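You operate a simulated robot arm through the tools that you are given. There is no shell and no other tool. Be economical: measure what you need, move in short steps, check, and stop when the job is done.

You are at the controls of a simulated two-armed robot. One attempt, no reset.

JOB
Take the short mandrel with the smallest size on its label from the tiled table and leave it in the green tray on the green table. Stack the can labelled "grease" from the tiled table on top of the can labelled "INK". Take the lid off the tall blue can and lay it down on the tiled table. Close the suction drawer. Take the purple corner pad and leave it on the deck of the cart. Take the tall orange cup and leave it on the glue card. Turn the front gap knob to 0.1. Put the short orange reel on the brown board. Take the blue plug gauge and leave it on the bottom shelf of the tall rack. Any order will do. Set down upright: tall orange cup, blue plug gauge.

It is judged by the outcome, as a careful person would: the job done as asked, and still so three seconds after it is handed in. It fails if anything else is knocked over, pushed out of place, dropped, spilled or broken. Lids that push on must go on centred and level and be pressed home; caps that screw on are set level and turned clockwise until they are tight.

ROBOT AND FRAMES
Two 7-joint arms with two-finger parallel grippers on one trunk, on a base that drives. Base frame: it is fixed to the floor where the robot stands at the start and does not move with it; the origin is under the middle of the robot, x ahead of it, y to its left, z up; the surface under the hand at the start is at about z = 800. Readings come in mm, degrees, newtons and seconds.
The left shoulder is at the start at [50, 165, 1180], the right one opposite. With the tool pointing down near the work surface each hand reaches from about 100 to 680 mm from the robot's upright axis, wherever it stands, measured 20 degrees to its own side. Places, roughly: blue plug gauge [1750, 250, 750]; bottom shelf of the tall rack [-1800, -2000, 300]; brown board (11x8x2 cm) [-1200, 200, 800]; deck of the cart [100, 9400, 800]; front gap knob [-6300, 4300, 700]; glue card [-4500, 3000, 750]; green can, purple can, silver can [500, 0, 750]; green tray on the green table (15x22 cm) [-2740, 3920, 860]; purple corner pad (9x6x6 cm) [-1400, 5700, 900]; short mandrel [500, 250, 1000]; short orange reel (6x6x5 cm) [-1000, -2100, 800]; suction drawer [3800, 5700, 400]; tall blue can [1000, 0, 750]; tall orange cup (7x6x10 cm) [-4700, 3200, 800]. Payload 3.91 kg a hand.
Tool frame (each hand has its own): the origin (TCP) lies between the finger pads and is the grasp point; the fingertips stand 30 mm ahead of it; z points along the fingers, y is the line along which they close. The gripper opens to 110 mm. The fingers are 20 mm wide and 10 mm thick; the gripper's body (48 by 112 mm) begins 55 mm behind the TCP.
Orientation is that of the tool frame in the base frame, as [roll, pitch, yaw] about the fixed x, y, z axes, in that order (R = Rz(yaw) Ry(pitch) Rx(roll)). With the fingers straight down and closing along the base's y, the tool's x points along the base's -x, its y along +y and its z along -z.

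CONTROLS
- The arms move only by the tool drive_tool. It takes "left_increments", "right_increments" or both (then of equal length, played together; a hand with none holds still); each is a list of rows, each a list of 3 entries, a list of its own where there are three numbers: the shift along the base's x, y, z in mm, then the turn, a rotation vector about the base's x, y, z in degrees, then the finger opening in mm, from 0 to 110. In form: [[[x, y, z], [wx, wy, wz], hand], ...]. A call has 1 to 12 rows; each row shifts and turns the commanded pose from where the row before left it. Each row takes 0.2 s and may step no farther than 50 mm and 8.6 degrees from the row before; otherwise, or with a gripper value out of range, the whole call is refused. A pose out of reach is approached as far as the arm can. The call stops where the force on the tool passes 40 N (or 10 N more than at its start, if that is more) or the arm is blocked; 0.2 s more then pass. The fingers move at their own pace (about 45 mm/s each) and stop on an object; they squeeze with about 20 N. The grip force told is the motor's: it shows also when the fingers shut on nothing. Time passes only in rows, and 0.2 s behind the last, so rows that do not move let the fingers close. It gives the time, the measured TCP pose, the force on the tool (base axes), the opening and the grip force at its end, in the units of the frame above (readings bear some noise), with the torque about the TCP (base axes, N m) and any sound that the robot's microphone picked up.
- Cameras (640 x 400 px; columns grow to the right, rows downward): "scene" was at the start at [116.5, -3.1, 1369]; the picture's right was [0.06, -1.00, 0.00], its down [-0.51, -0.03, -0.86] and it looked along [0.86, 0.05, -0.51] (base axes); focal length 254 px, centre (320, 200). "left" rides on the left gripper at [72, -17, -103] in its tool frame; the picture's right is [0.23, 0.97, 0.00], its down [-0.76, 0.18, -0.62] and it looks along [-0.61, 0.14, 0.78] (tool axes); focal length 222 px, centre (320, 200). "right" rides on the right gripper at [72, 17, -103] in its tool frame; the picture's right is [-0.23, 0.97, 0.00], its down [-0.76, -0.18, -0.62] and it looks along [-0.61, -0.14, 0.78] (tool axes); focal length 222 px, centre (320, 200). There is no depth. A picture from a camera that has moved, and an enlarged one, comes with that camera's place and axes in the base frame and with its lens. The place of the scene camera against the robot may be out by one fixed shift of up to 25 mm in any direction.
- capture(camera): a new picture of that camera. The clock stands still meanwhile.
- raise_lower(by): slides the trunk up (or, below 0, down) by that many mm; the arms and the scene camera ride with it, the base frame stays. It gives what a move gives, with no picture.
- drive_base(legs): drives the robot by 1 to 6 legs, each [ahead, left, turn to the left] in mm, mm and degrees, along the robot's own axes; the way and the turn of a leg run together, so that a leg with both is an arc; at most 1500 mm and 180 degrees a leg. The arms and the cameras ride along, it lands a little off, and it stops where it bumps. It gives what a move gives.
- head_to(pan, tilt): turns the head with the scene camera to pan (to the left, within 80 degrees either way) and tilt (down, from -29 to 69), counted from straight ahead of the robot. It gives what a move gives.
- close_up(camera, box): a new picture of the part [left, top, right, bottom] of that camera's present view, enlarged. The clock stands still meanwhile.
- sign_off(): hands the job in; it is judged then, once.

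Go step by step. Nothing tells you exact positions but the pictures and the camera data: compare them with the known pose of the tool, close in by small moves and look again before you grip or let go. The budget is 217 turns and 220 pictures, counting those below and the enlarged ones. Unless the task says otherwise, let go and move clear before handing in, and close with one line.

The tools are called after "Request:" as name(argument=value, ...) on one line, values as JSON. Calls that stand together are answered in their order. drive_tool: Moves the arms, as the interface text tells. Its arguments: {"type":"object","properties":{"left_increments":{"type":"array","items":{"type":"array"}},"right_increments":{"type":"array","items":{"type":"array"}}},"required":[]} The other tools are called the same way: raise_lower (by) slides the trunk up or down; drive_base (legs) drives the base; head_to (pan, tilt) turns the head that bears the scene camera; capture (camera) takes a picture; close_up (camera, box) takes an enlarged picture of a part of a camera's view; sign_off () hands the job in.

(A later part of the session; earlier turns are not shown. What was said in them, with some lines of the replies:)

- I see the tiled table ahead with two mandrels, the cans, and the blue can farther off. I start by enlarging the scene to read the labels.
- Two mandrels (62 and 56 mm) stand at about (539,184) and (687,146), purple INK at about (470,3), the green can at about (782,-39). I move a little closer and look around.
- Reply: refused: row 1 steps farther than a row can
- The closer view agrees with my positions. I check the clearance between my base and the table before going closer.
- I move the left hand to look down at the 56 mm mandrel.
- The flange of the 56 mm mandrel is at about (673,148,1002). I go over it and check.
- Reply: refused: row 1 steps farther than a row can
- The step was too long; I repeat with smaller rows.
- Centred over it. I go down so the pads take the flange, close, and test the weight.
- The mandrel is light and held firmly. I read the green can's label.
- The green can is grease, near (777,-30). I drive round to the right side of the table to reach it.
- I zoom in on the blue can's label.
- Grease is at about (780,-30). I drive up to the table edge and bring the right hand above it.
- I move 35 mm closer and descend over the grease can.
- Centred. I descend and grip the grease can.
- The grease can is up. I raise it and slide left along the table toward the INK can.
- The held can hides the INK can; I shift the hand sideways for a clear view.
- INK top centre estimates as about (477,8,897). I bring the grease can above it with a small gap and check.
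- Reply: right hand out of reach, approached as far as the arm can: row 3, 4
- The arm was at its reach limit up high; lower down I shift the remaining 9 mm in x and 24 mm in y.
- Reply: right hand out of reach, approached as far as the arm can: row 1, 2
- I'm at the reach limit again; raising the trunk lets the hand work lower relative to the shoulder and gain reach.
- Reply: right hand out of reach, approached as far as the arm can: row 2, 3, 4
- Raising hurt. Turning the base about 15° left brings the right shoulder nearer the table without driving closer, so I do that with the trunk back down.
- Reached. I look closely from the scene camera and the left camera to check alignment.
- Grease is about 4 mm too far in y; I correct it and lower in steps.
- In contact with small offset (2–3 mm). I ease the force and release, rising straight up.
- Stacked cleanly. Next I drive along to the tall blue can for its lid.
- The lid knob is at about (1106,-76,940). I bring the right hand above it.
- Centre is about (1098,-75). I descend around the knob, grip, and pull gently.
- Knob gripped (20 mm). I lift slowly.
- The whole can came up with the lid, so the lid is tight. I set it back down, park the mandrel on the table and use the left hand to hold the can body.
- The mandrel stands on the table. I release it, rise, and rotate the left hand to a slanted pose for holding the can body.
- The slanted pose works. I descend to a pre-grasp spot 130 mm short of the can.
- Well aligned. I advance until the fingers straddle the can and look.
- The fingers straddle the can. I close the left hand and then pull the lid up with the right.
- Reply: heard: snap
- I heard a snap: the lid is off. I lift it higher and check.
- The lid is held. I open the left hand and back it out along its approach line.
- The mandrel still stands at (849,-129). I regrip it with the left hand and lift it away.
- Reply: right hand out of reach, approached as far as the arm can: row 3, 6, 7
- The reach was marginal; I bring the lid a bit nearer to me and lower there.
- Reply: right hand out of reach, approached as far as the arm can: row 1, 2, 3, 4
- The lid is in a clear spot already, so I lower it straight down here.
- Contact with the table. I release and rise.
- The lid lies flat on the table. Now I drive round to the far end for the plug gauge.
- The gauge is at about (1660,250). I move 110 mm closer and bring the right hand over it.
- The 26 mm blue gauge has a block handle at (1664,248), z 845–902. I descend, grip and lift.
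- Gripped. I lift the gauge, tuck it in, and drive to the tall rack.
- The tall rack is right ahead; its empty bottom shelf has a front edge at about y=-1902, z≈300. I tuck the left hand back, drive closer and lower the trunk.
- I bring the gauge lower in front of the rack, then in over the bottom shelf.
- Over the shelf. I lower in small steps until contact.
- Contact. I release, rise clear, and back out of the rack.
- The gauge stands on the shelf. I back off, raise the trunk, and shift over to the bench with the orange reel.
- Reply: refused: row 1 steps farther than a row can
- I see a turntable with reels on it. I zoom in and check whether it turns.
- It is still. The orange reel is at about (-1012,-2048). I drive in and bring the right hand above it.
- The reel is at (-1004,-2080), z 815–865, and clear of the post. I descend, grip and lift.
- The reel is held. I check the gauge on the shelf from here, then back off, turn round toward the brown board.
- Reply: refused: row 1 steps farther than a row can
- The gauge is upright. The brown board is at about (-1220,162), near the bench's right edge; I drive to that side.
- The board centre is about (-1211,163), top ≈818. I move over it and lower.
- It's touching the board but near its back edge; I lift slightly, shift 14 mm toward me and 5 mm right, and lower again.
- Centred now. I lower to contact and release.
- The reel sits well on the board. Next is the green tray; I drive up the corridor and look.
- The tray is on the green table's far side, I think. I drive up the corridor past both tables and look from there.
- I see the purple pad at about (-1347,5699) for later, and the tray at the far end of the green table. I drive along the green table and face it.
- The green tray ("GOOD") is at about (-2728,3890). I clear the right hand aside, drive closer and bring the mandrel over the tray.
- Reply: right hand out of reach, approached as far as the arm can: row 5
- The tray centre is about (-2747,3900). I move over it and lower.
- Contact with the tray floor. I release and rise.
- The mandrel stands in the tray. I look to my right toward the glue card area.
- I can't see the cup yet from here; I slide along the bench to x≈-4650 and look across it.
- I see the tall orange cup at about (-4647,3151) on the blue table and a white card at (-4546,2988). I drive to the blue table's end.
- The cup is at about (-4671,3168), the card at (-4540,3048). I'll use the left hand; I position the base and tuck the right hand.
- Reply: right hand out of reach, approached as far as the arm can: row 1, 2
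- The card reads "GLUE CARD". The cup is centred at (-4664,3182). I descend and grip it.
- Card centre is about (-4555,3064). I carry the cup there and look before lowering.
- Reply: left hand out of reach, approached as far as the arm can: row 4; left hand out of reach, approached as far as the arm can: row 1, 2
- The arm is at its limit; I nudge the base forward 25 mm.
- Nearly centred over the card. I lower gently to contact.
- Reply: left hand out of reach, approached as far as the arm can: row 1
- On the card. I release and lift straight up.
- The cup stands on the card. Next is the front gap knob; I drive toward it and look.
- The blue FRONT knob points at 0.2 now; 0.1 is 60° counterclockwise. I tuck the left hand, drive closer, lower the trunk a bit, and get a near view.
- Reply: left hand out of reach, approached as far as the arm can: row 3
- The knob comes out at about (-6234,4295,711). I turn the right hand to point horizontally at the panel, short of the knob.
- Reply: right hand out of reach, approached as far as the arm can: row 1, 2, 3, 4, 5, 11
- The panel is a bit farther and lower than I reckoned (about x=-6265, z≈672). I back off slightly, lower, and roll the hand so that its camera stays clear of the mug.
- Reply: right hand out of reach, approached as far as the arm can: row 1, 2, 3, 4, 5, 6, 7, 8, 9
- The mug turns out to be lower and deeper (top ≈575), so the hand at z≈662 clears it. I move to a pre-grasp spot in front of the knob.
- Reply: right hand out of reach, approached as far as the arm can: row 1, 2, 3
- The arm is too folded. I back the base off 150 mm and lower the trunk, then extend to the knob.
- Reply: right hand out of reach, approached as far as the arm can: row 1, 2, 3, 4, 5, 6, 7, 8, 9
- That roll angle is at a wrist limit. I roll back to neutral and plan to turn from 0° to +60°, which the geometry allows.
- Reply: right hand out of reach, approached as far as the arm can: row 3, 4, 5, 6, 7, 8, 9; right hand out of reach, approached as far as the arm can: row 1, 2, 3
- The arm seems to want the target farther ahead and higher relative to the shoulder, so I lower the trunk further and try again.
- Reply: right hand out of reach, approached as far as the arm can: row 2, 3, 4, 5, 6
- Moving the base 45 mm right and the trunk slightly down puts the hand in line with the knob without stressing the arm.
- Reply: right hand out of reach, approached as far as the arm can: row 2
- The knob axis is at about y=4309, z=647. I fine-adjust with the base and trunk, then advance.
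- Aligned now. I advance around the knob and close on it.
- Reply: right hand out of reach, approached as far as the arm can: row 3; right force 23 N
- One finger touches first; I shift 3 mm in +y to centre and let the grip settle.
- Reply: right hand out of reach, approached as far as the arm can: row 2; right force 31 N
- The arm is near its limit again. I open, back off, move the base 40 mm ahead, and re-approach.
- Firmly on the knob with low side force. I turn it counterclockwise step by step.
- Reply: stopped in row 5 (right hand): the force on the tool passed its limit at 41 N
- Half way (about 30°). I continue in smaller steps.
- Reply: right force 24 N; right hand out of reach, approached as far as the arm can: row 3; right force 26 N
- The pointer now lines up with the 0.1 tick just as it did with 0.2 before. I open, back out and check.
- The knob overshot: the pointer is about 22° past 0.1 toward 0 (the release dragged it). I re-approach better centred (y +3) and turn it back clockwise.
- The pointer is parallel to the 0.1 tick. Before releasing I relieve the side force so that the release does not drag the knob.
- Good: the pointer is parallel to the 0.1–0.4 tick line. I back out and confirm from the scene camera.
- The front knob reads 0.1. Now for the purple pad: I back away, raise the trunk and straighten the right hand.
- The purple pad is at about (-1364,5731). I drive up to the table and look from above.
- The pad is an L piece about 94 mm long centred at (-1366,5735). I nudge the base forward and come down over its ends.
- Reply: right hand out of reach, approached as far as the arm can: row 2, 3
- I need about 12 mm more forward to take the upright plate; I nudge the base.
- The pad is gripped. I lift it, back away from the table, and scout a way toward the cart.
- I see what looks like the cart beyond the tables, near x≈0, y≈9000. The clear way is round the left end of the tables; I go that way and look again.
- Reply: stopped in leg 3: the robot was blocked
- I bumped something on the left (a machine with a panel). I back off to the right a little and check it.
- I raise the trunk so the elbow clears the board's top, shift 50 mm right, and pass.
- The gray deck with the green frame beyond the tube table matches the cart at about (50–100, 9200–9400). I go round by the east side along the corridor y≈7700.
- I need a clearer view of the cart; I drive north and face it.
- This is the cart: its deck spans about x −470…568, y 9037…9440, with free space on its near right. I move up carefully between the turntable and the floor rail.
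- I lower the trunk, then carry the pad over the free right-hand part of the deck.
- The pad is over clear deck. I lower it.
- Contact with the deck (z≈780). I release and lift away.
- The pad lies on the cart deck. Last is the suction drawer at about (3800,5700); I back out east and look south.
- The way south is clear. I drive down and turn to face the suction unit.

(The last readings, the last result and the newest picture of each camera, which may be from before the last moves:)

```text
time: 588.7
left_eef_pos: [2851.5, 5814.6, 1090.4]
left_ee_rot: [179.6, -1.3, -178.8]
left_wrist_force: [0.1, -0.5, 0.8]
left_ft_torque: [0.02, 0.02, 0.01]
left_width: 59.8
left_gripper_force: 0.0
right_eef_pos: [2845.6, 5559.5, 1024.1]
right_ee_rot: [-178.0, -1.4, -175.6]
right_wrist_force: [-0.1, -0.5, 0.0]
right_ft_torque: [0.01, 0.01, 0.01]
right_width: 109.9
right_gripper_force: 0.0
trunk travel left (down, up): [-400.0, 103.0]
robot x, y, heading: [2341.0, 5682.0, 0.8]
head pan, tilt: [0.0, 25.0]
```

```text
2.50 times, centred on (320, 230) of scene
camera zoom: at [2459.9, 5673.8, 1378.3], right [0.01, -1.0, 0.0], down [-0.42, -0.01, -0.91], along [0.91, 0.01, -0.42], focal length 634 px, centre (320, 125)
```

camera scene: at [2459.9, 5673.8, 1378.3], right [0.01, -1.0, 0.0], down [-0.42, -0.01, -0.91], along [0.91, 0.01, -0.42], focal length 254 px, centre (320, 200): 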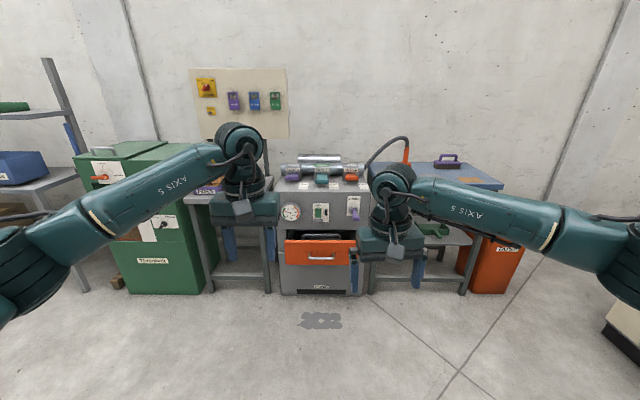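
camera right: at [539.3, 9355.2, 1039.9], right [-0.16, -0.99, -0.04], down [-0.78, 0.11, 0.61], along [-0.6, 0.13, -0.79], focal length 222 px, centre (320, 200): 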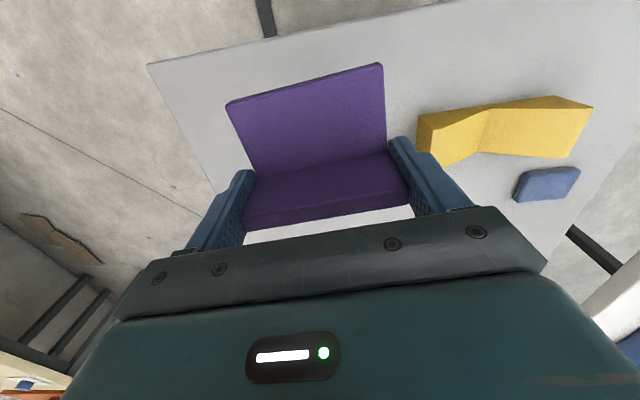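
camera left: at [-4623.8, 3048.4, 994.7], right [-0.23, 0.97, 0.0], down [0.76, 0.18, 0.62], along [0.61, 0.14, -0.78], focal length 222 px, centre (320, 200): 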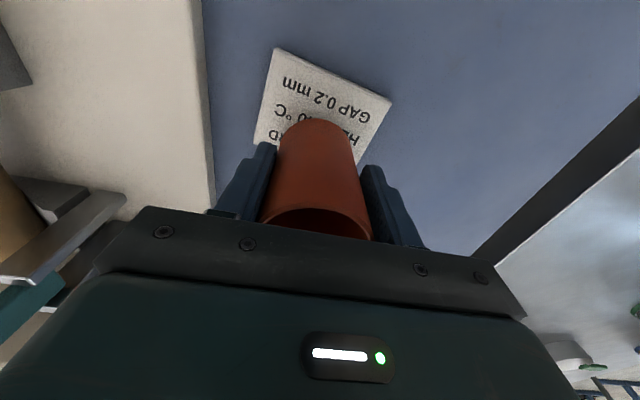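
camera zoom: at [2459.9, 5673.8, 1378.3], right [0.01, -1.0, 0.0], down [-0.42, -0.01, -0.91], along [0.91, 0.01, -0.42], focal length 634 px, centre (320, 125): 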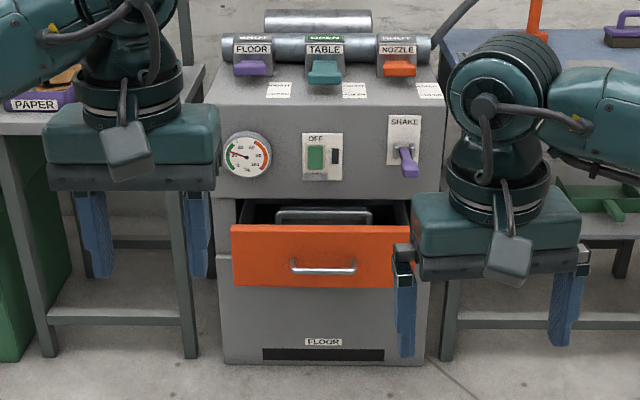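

The orange suction drawer stands open with a handle. I will push it shut with the closed left hand, tilted so that the fingertips lead.

Request:
drive_base(legs=[[600, -60, -0.8]])

Request:
raise_lower(by=-280)

Request:
drive_tool(left_increments=[[[0, 0, -20], [0, -8.5, 0], 0], [[0, 0, -30], [0, -8.5, 0], 0], [[0, -5, -40], [0, -8.5, 0], 0], [[0, -10, -40], [0, -8.5, 0], 0], [[0, -15, -40], [0, -8.5, 0], 0], [[0, -15, -40], [0, -8.5, 0], 0], [[0, -15, -40], [0, -8.5, 0], 0]])

Request:
capture(camera="scene")

```text
time: 592.2
left_eef_pos: [3469.9, 5758.5, 1089.3]
left_ee_rot: [179.6, -1.3, -179.0]
left_wrist_force: [0.3, -0.4, -0.1]
left_ft_torque: [0.01, 0.02, -0.03]
left_width: 59.7
left_gripper_force: 0.1
right_eef_pos: [3463.2, 5505.3, 1024.0]
right_ee_rot: [-178.1, -1.4, -175.8]
right_wrist_force: [0.5, 0.3, -0.1]
right_ft_torque: [-0.01, -0.01, -0.01]
right_width: 110.0
right_gripper_force: 0.2
trunk travel left (down, up): [-400.0, 103.0]
robot x, y, heading: [2954.7, 5626.9, 0.5]
head pan, tilt: [0.0, 25.0]
```

```text
time: 595.0
left_eef_pos: [3469.5, 5759.8, 808.7]
left_ee_rot: [179.6, -1.3, -179.0]
left_wrist_force: [-0.5, 0.5, 0.2]
left_ft_torque: [0.03, -0.04, -0.03]
left_width: 59.9
left_gripper_force: 0.0
right_eef_pos: [3461.4, 5504.4, 744.9]
right_ee_rot: [-178.1, -1.3, -175.8]
right_wrist_force: [0.8, 0.1, 0.1]
right_ft_torque: [0.0, 0.01, -0.02]
right_width: 110.1
right_gripper_force: 0.0
trunk travel left (down, up): [-120.0, 383.0]
robot x, y, heading: [2958.8, 5626.1, 0.4]
head pan, tilt: [0.0, 25.0]
```

```text
time: 596.6
left_eef_pos: [3470.1, 5696.5, 555.8]
left_ee_rot: [-177.6, 58.1, -177.0]
left_wrist_force: [0.2, 4.1, -2.6]
left_ft_torque: [-0.21, -0.15, -0.26]
left_width: 0.0
left_gripper_force: 19.8
right_eef_pos: [3463.6, 5503.1, 744.0]
right_ee_rot: [-178.0, -1.4, -175.7]
right_wrist_force: [-0.2, 0.2, -0.4]
right_ft_torque: [-0.06, 0.03, 0.01]
right_width: 110.1
right_gripper_force: 0.0
trunk travel left (down, up): [-120.0, 383.0]
robot x, y, heading: [2960.0, 5626.7, 0.3]
head pan, tilt: [0.0, 25.0]
```

```text
33 pictures are left
camera scene: at [3077.8, 5620.5, 1097.7], right [0.01, -1.0, 0.0], down [-0.42, -0.01, -0.91], along [0.91, 0.01, -0.42], focal length 254 px, centre (320, 200)
```

scene: 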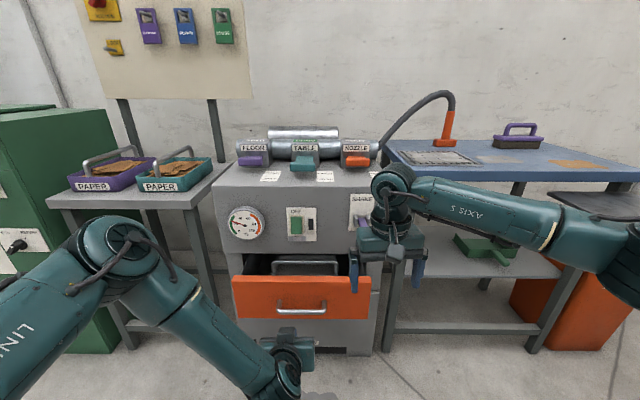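

The drawer front is at x≈3690 with its top at z≈549. I pull the right hand back, lower the left a bit, and drive to just short of the drawer.

Request:
drive_tool(right_increments=[[[-45, -10, 0], [0, 0, 0], 60], [[-45, -10, 0], [0, 0, 0], 60], [[-45, -10, 0], [0, 0, 0], 60]], left_increments=[[[0, -2, -8], [0, 0, 0], 0], [[0, -2, -8], [0, 0, 0], 0], [[0, -2, -6], [0, 0, 0], 0]])

Request:
drive_base(legs=[[165, 0, 0]])

Request:
capture(camera="scene")

Request:
capture(camera="left")

```text
time: 597.4
left_eef_pos: [3469.5, 5692.6, 534.9]
left_ee_rot: [-178.8, 58.1, -178.1]
left_wrist_force: [0.6, 0.3, -0.3]
left_ft_torque: [-0.01, 0.0, 0.02]
left_width: 0.0
left_gripper_force: 20.0
right_eef_pos: [3327.2, 5473.7, 742.4]
right_ee_rot: [-178.1, -1.3, -175.8]
right_wrist_force: [-1.1, -0.1, 0.0]
right_ft_torque: [0.0, 0.0, 0.02]
right_width: 59.9
right_gripper_force: 0.1
trunk travel left (down, up): [-120.0, 383.0]
robot x, y, heading: [2957.0, 5626.9, 0.4]
head pan, tilt: [0.0, 25.0]
```

```text
time: 598.8
left_eef_pos: [3635.3, 5692.5, 536.4]
left_ee_rot: [-178.7, 58.3, -178.2]
left_wrist_force: [0.7, -1.0, -0.8]
left_ft_torque: [0.0, 0.03, 0.0]
left_width: 0.2
left_gripper_force: 19.9
right_eef_pos: [3492.2, 5474.9, 741.6]
right_ee_rot: [-178.1, -1.3, -176.0]
right_wrist_force: [0.2, -0.4, 0.2]
right_ft_torque: [0.03, 0.03, -0.02]
right_width: 59.8
right_gripper_force: 0.1
trunk travel left (down, up): [-120.0, 383.0]
robot x, y, heading: [3122.4, 5626.2, 0.4]
head pan, tilt: [0.0, 25.0]
```

```text
32 pictures are left
camera scene: at [3242.2, 5620.4, 1098.2], right [0.01, -1.0, 0.0], down [-0.42, 0.0, -0.91], along [0.91, 0.01, -0.42], focal length 254 px, centre (320, 200)
```

scene: 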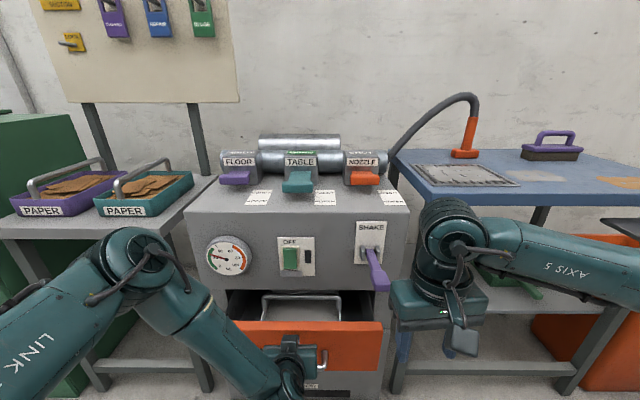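

```text
31 pictures are left
camera left: at [3509.3, 5674.8, 530.0], right [-0.13, 0.97, -0.2], down [-0.13, 0.19, 0.97], along [0.98, 0.16, 0.1], focal length 222 px, centre (320, 200)
```

left: 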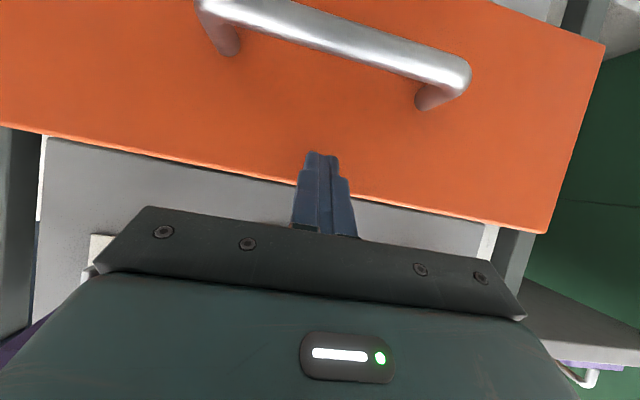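

The fingertips are between the handle and the drawer's top edge. I push forward.

Request:
drive_tool(left_increments=[[[15, 0, 0], [0, 0, 0], 0], [[15, 0, 0], [0, 0, 0], 0], [[15, 0, 0], [0, 0, 0], 0], [[15, 0, 0], [0, 0, 0], 0], [[15, 0, 0], [0, 0, 0], 0], [[15, 0, 0], [0, 0, 0], 0]])

Request:
capture(camera="scene")

```text
time: 600.2
left_eef_pos: [3726.5, 5691.3, 535.4]
left_ee_rot: [-178.8, 58.2, -178.2]
left_wrist_force: [0.0, 0.9, 0.1]
left_ft_torque: [0.02, 0.02, -0.02]
left_width: 0.0
left_gripper_force: 20.1
right_eef_pos: [3491.7, 5475.5, 741.1]
right_ee_rot: [-178.1, -1.2, -175.8]
right_wrist_force: [-0.2, -0.3, 0.4]
right_ft_torque: [0.02, 0.03, 0.02]
right_width: 59.9
right_gripper_force: 0.0
trunk travel left (down, up): [-120.0, 383.0]
robot x, y, heading: [3124.7, 5627.3, 0.3]
head pan, tilt: [0.0, 25.0]
```

```text
30 pictures are left
camera scene: at [3242.3, 5620.4, 1098.2], right [0.01, -1.0, 0.0], down [-0.42, 0.0, -0.91], along [0.91, 0.01, -0.42], focal length 254 px, centre (320, 200)
```

scene: 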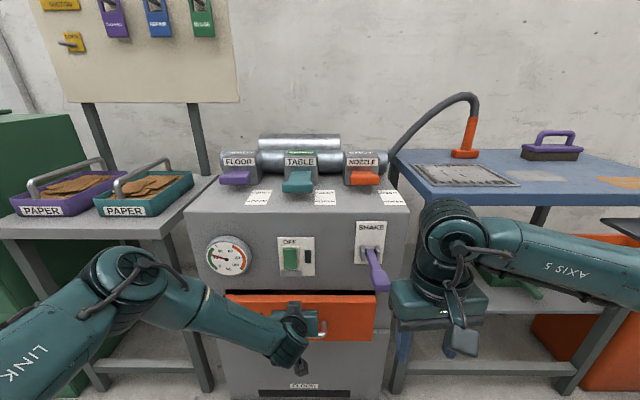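

The drawer slides easily; I keep pushing.

Request:
drive_tool(left_increments=[[[10, 0, 0], [0, 0, 0], 0], [[10, 0, 0], [0, 0, 0], 0], [[10, 0, 0], [0, 0, 0], 0], [[10, 0, 0], [0, 0, 0], 0], [[8, 0, 0], [0, 0, 0], 0], [[5, 0, 0], [0, 0, 0], 0], [[5, 0, 0], [0, 0, 0], 0]])

Request:
capture(camera="scene")

```text
time: 601.0
left_eef_pos: [3744.9, 5689.5, 530.4]
left_ee_rot: [-178.5, 57.3, -178.3]
left_wrist_force: [-5.2, -0.6, 1.4]
left_ft_torque: [-0.01, 0.0, -0.04]
left_width: 0.1
left_gripper_force: 19.5
right_eef_pos: [3491.5, 5474.8, 741.3]
right_ee_rot: [-178.1, -1.3, -175.8]
right_wrist_force: [0.0, 0.4, 0.1]
right_ft_torque: [-0.01, -0.01, -0.01]
right_width: 60.4
right_gripper_force: 0.0
trunk travel left (down, up): [-120.0, 383.0]
robot x, y, heading: [3120.9, 5632.2, 0.3]
head pan, tilt: [0.0, 25.0]
stopped in row 3 (left hand): the force on the tool passed its limit at 56 N (the readings are from after the stop); the commanded pose is now the measured one
```

```text
29 pictures are left
camera scene: at [3241.2, 5620.6, 1098.3], right [0.01, -1.0, 0.0], down [-0.42, 0.0, -0.91], along [0.91, 0.01, -0.42], focal length 254 px, centre (320, 200)
```

scene: 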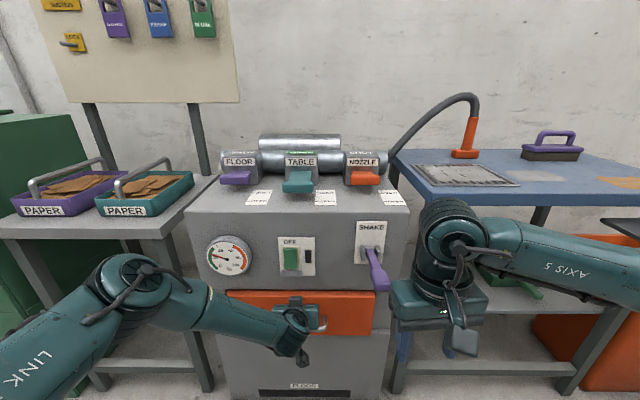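

It hit a firm stop; the drawer looks flush. I back off and check.

Request:
drive_tool(left_increments=[[[-30, 0, 0], [0, 0, 0], 0], [[-40, 0, 0], [0, 0, 0], 0], [[-40, 0, 0], [0, 0, 0], 0], [[-40, 30, 0], [0, 0, 0], 0], [[-40, 30, 0], [0, 0, 0], 0]])

Request:
close_up(camera="scene", box=[180, 220, 420, 400])

Request:
capture(camera="left")

```text
time: 602.2
left_eef_pos: [3560.8, 5710.4, 556.4]
left_ee_rot: [-179.1, 57.3, -178.3]
left_wrist_force: [0.1, -0.2, 0.5]
left_ft_torque: [0.02, 0.01, 0.02]
left_width: 0.0
left_gripper_force: 20.2
left hand out of reach, approached as far as the arm can: row 4, 5
right_eef_pos: [3492.7, 5474.0, 741.9]
right_ee_rot: [-178.1, -1.4, -175.8]
right_wrist_force: [0.0, 0.6, 0.5]
right_ft_torque: [0.01, -0.05, 0.02]
right_width: 59.8
right_gripper_force: 0.1
trunk travel left (down, up): [-120.0, 383.0]
robot x, y, heading: [3126.1, 5629.4, 0.3]
head pan, tilt: [0.0, 25.0]
```

```text
2.22 times, centred on (300, 310) of scene
camera zoom: at [3241.8, 5620.6, 1098.2], right [0.01, -1.0, 0.0], down [-0.42, 0.0, -0.91], along [0.91, 0.01, -0.42], focal length 564 px, centre (364, -44)
```

zoom: 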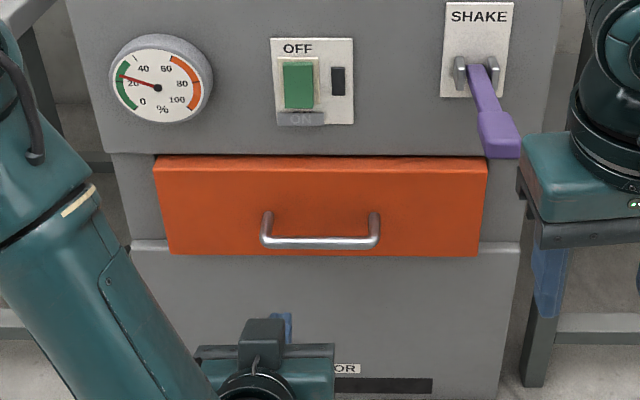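

```text
27 pictures are left
camera left: at [3434.1, 5692.3, 553.4], right [-0.14, 0.97, -0.2], down [-0.11, 0.18, 0.98], along [0.98, 0.16, 0.08], focal length 222 px, centre (320, 200)
```

left: 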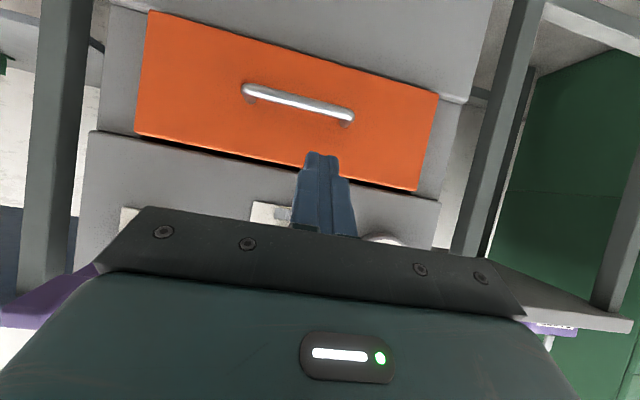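

It looks shut. To be sure it is fully home I push once more to a firm stop and look close.

Request:
drive_tool(left_increments=[[[40, -10, -10], [0, 0, 0], 0], [[40, -8, -10], [0, 0, 0], 0], [[40, 0, 0], [0, 0, 0], 0], [[35, 0, 0], [0, 0, 0], 0], [[10, 0, 0], [0, 0, 0], 0], [[5, 0, 0], [0, 0, 0], 0], [[4, 0, 0], [0, 0, 0], 0], [[4, 0, 0], [0, 0, 0], 0], [[4, 0, 0], [0, 0, 0], 0], [[4, 0, 0], [0, 0, 0], 0], [[4, 0, 0], [0, 0, 0], 0], [[4, 0, 0], [0, 0, 0], 0]])

Request:
drive_tool(left_increments=[[[-30, 0, 0], [0, 0, 0], 0], [[-40, 0, 0], [0, 0, 0], 0], [[-40, 0, 0], [0, 0, 0], 0], [[-40, 0, 0], [0, 0, 0], 0]])

Request:
close_up(camera="left", box=[80, 0, 480, 230])

Request:
close_up(camera="scene", box=[220, 260, 400, 360])

```text
time: 604.6
left_eef_pos: [3744.0, 5691.0, 530.1]
left_ee_rot: [-178.4, 56.9, -178.4]
left_wrist_force: [-2.0, 0.0, -0.8]
left_ft_torque: [0.04, -0.1, 0.05]
left_width: 0.0
left_gripper_force: 19.9
right_eef_pos: [3490.5, 5476.0, 742.7]
right_ee_rot: [-178.2, -1.3, -175.8]
right_wrist_force: [-0.2, 0.5, -0.4]
right_ft_torque: [0.0, -0.03, 0.01]
right_width: 60.0
right_gripper_force: 0.0
trunk travel left (down, up): [-120.0, 383.0]
robot x, y, heading: [3121.6, 5625.1, 0.5]
head pan, tilt: [0.0, 25.0]
stopped in row 12 (left hand): the force on the tool passed its limit at 47 N (the readings are from after the stop); the commanded pose is now the measured one
```

```text
time: 605.6
left_eef_pos: [3591.5, 5691.7, 528.8]
left_ee_rot: [-178.4, 56.9, -178.2]
left_wrist_force: [0.0, -0.3, -0.7]
left_ft_torque: [0.0, 0.01, -0.03]
left_width: 0.0
left_gripper_force: 19.8
right_eef_pos: [3491.5, 5476.4, 741.9]
right_ee_rot: [-178.2, -1.4, -175.7]
right_wrist_force: [-1.4, 0.1, -0.7]
right_ft_torque: [0.0, 0.02, 0.05]
right_width: 60.0
right_gripper_force: 0.0
trunk travel left (down, up): [-120.0, 383.0]
robot x, y, heading: [3120.8, 5626.4, 0.8]
head pan, tilt: [0.0, 25.0]
```

```text
1.60 times, centred on (280, 115) of left
camera zoom: at [3466.1, 5674.4, 528.0], right [-0.13, 0.97, -0.2], down [-0.11, 0.19, 0.98], along [0.99, 0.15, 0.08], focal length 355 px, centre (384, 336)
```

zoom: 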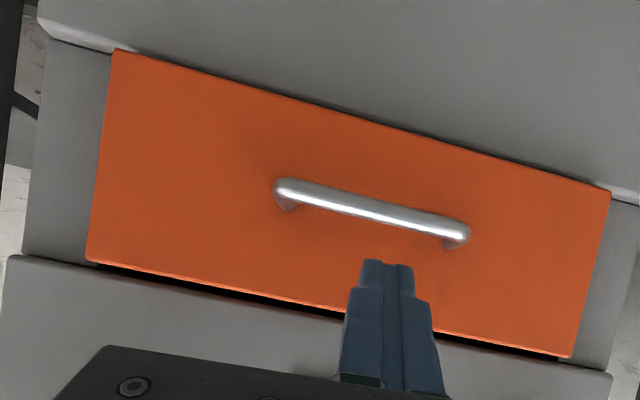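

```text
3.56 times, centred on (310, 310) of scene
camera zoom: at [3241.1, 5620.9, 1098.2], right [0.01, -1.0, 0.0], down [-0.42, 0.0, -0.91], along [0.91, 0.01, -0.42], focal length 902 px, centre (356, -191)
```

zoom: 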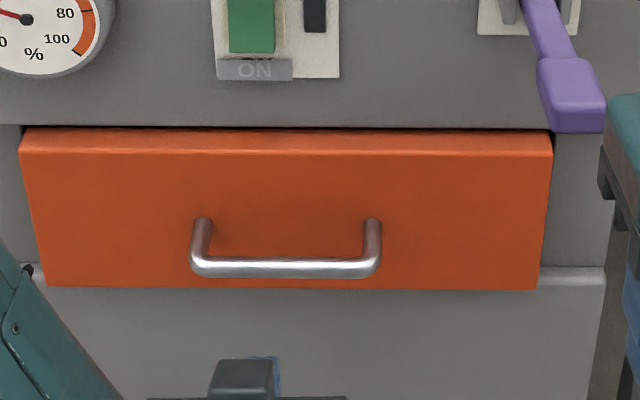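

The drawer is home against its stop. I back clear and hand in.

Request:
drive_base(legs=[[-250, 0, 0]])

Request:
capture(camera="scene")

```text
time: 607.5
left_eef_pos: [3341.5, 5688.1, 529.3]
left_ee_rot: [-178.5, 56.7, -178.4]
left_wrist_force: [-0.3, -0.4, -0.2]
left_ft_torque: [-0.01, 0.0, 0.0]
left_width: 0.0
left_gripper_force: 20.2
right_eef_pos: [3239.6, 5472.6, 741.3]
right_ee_rot: [-178.1, -1.2, -175.7]
right_wrist_force: [1.0, 0.6, 0.5]
right_ft_torque: [-0.02, -0.01, -0.03]
right_width: 60.2
right_gripper_force: 0.1
trunk travel left (down, up): [-120.0, 383.0]
robot x, y, heading: [2871.6, 5627.5, 0.1]
head pan, tilt: [0.0, 25.0]
```

```text
24 pictures are left
camera scene: at [2989.5, 5618.7, 1098.2], right [0.01, -1.0, 0.0], down [-0.42, 0.0, -0.91], along [0.91, 0.01, -0.42], focal length 254 px, centre (320, 200)
```

scene: 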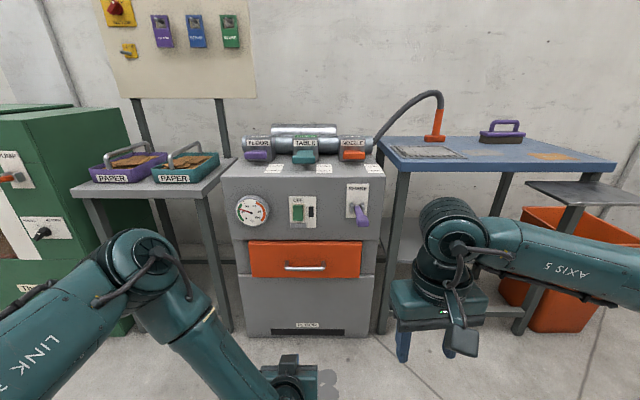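

The drawer is closed and both hands are clear; everything on the list has been carried out.

Request:
sign_off()

```text
The job is handed in.
```

All nine tasks are done and handed in. On the way to the cart my left arm bumped the AIR panel machine. It looked undisturbed in the pictures, but I did not check its settings.
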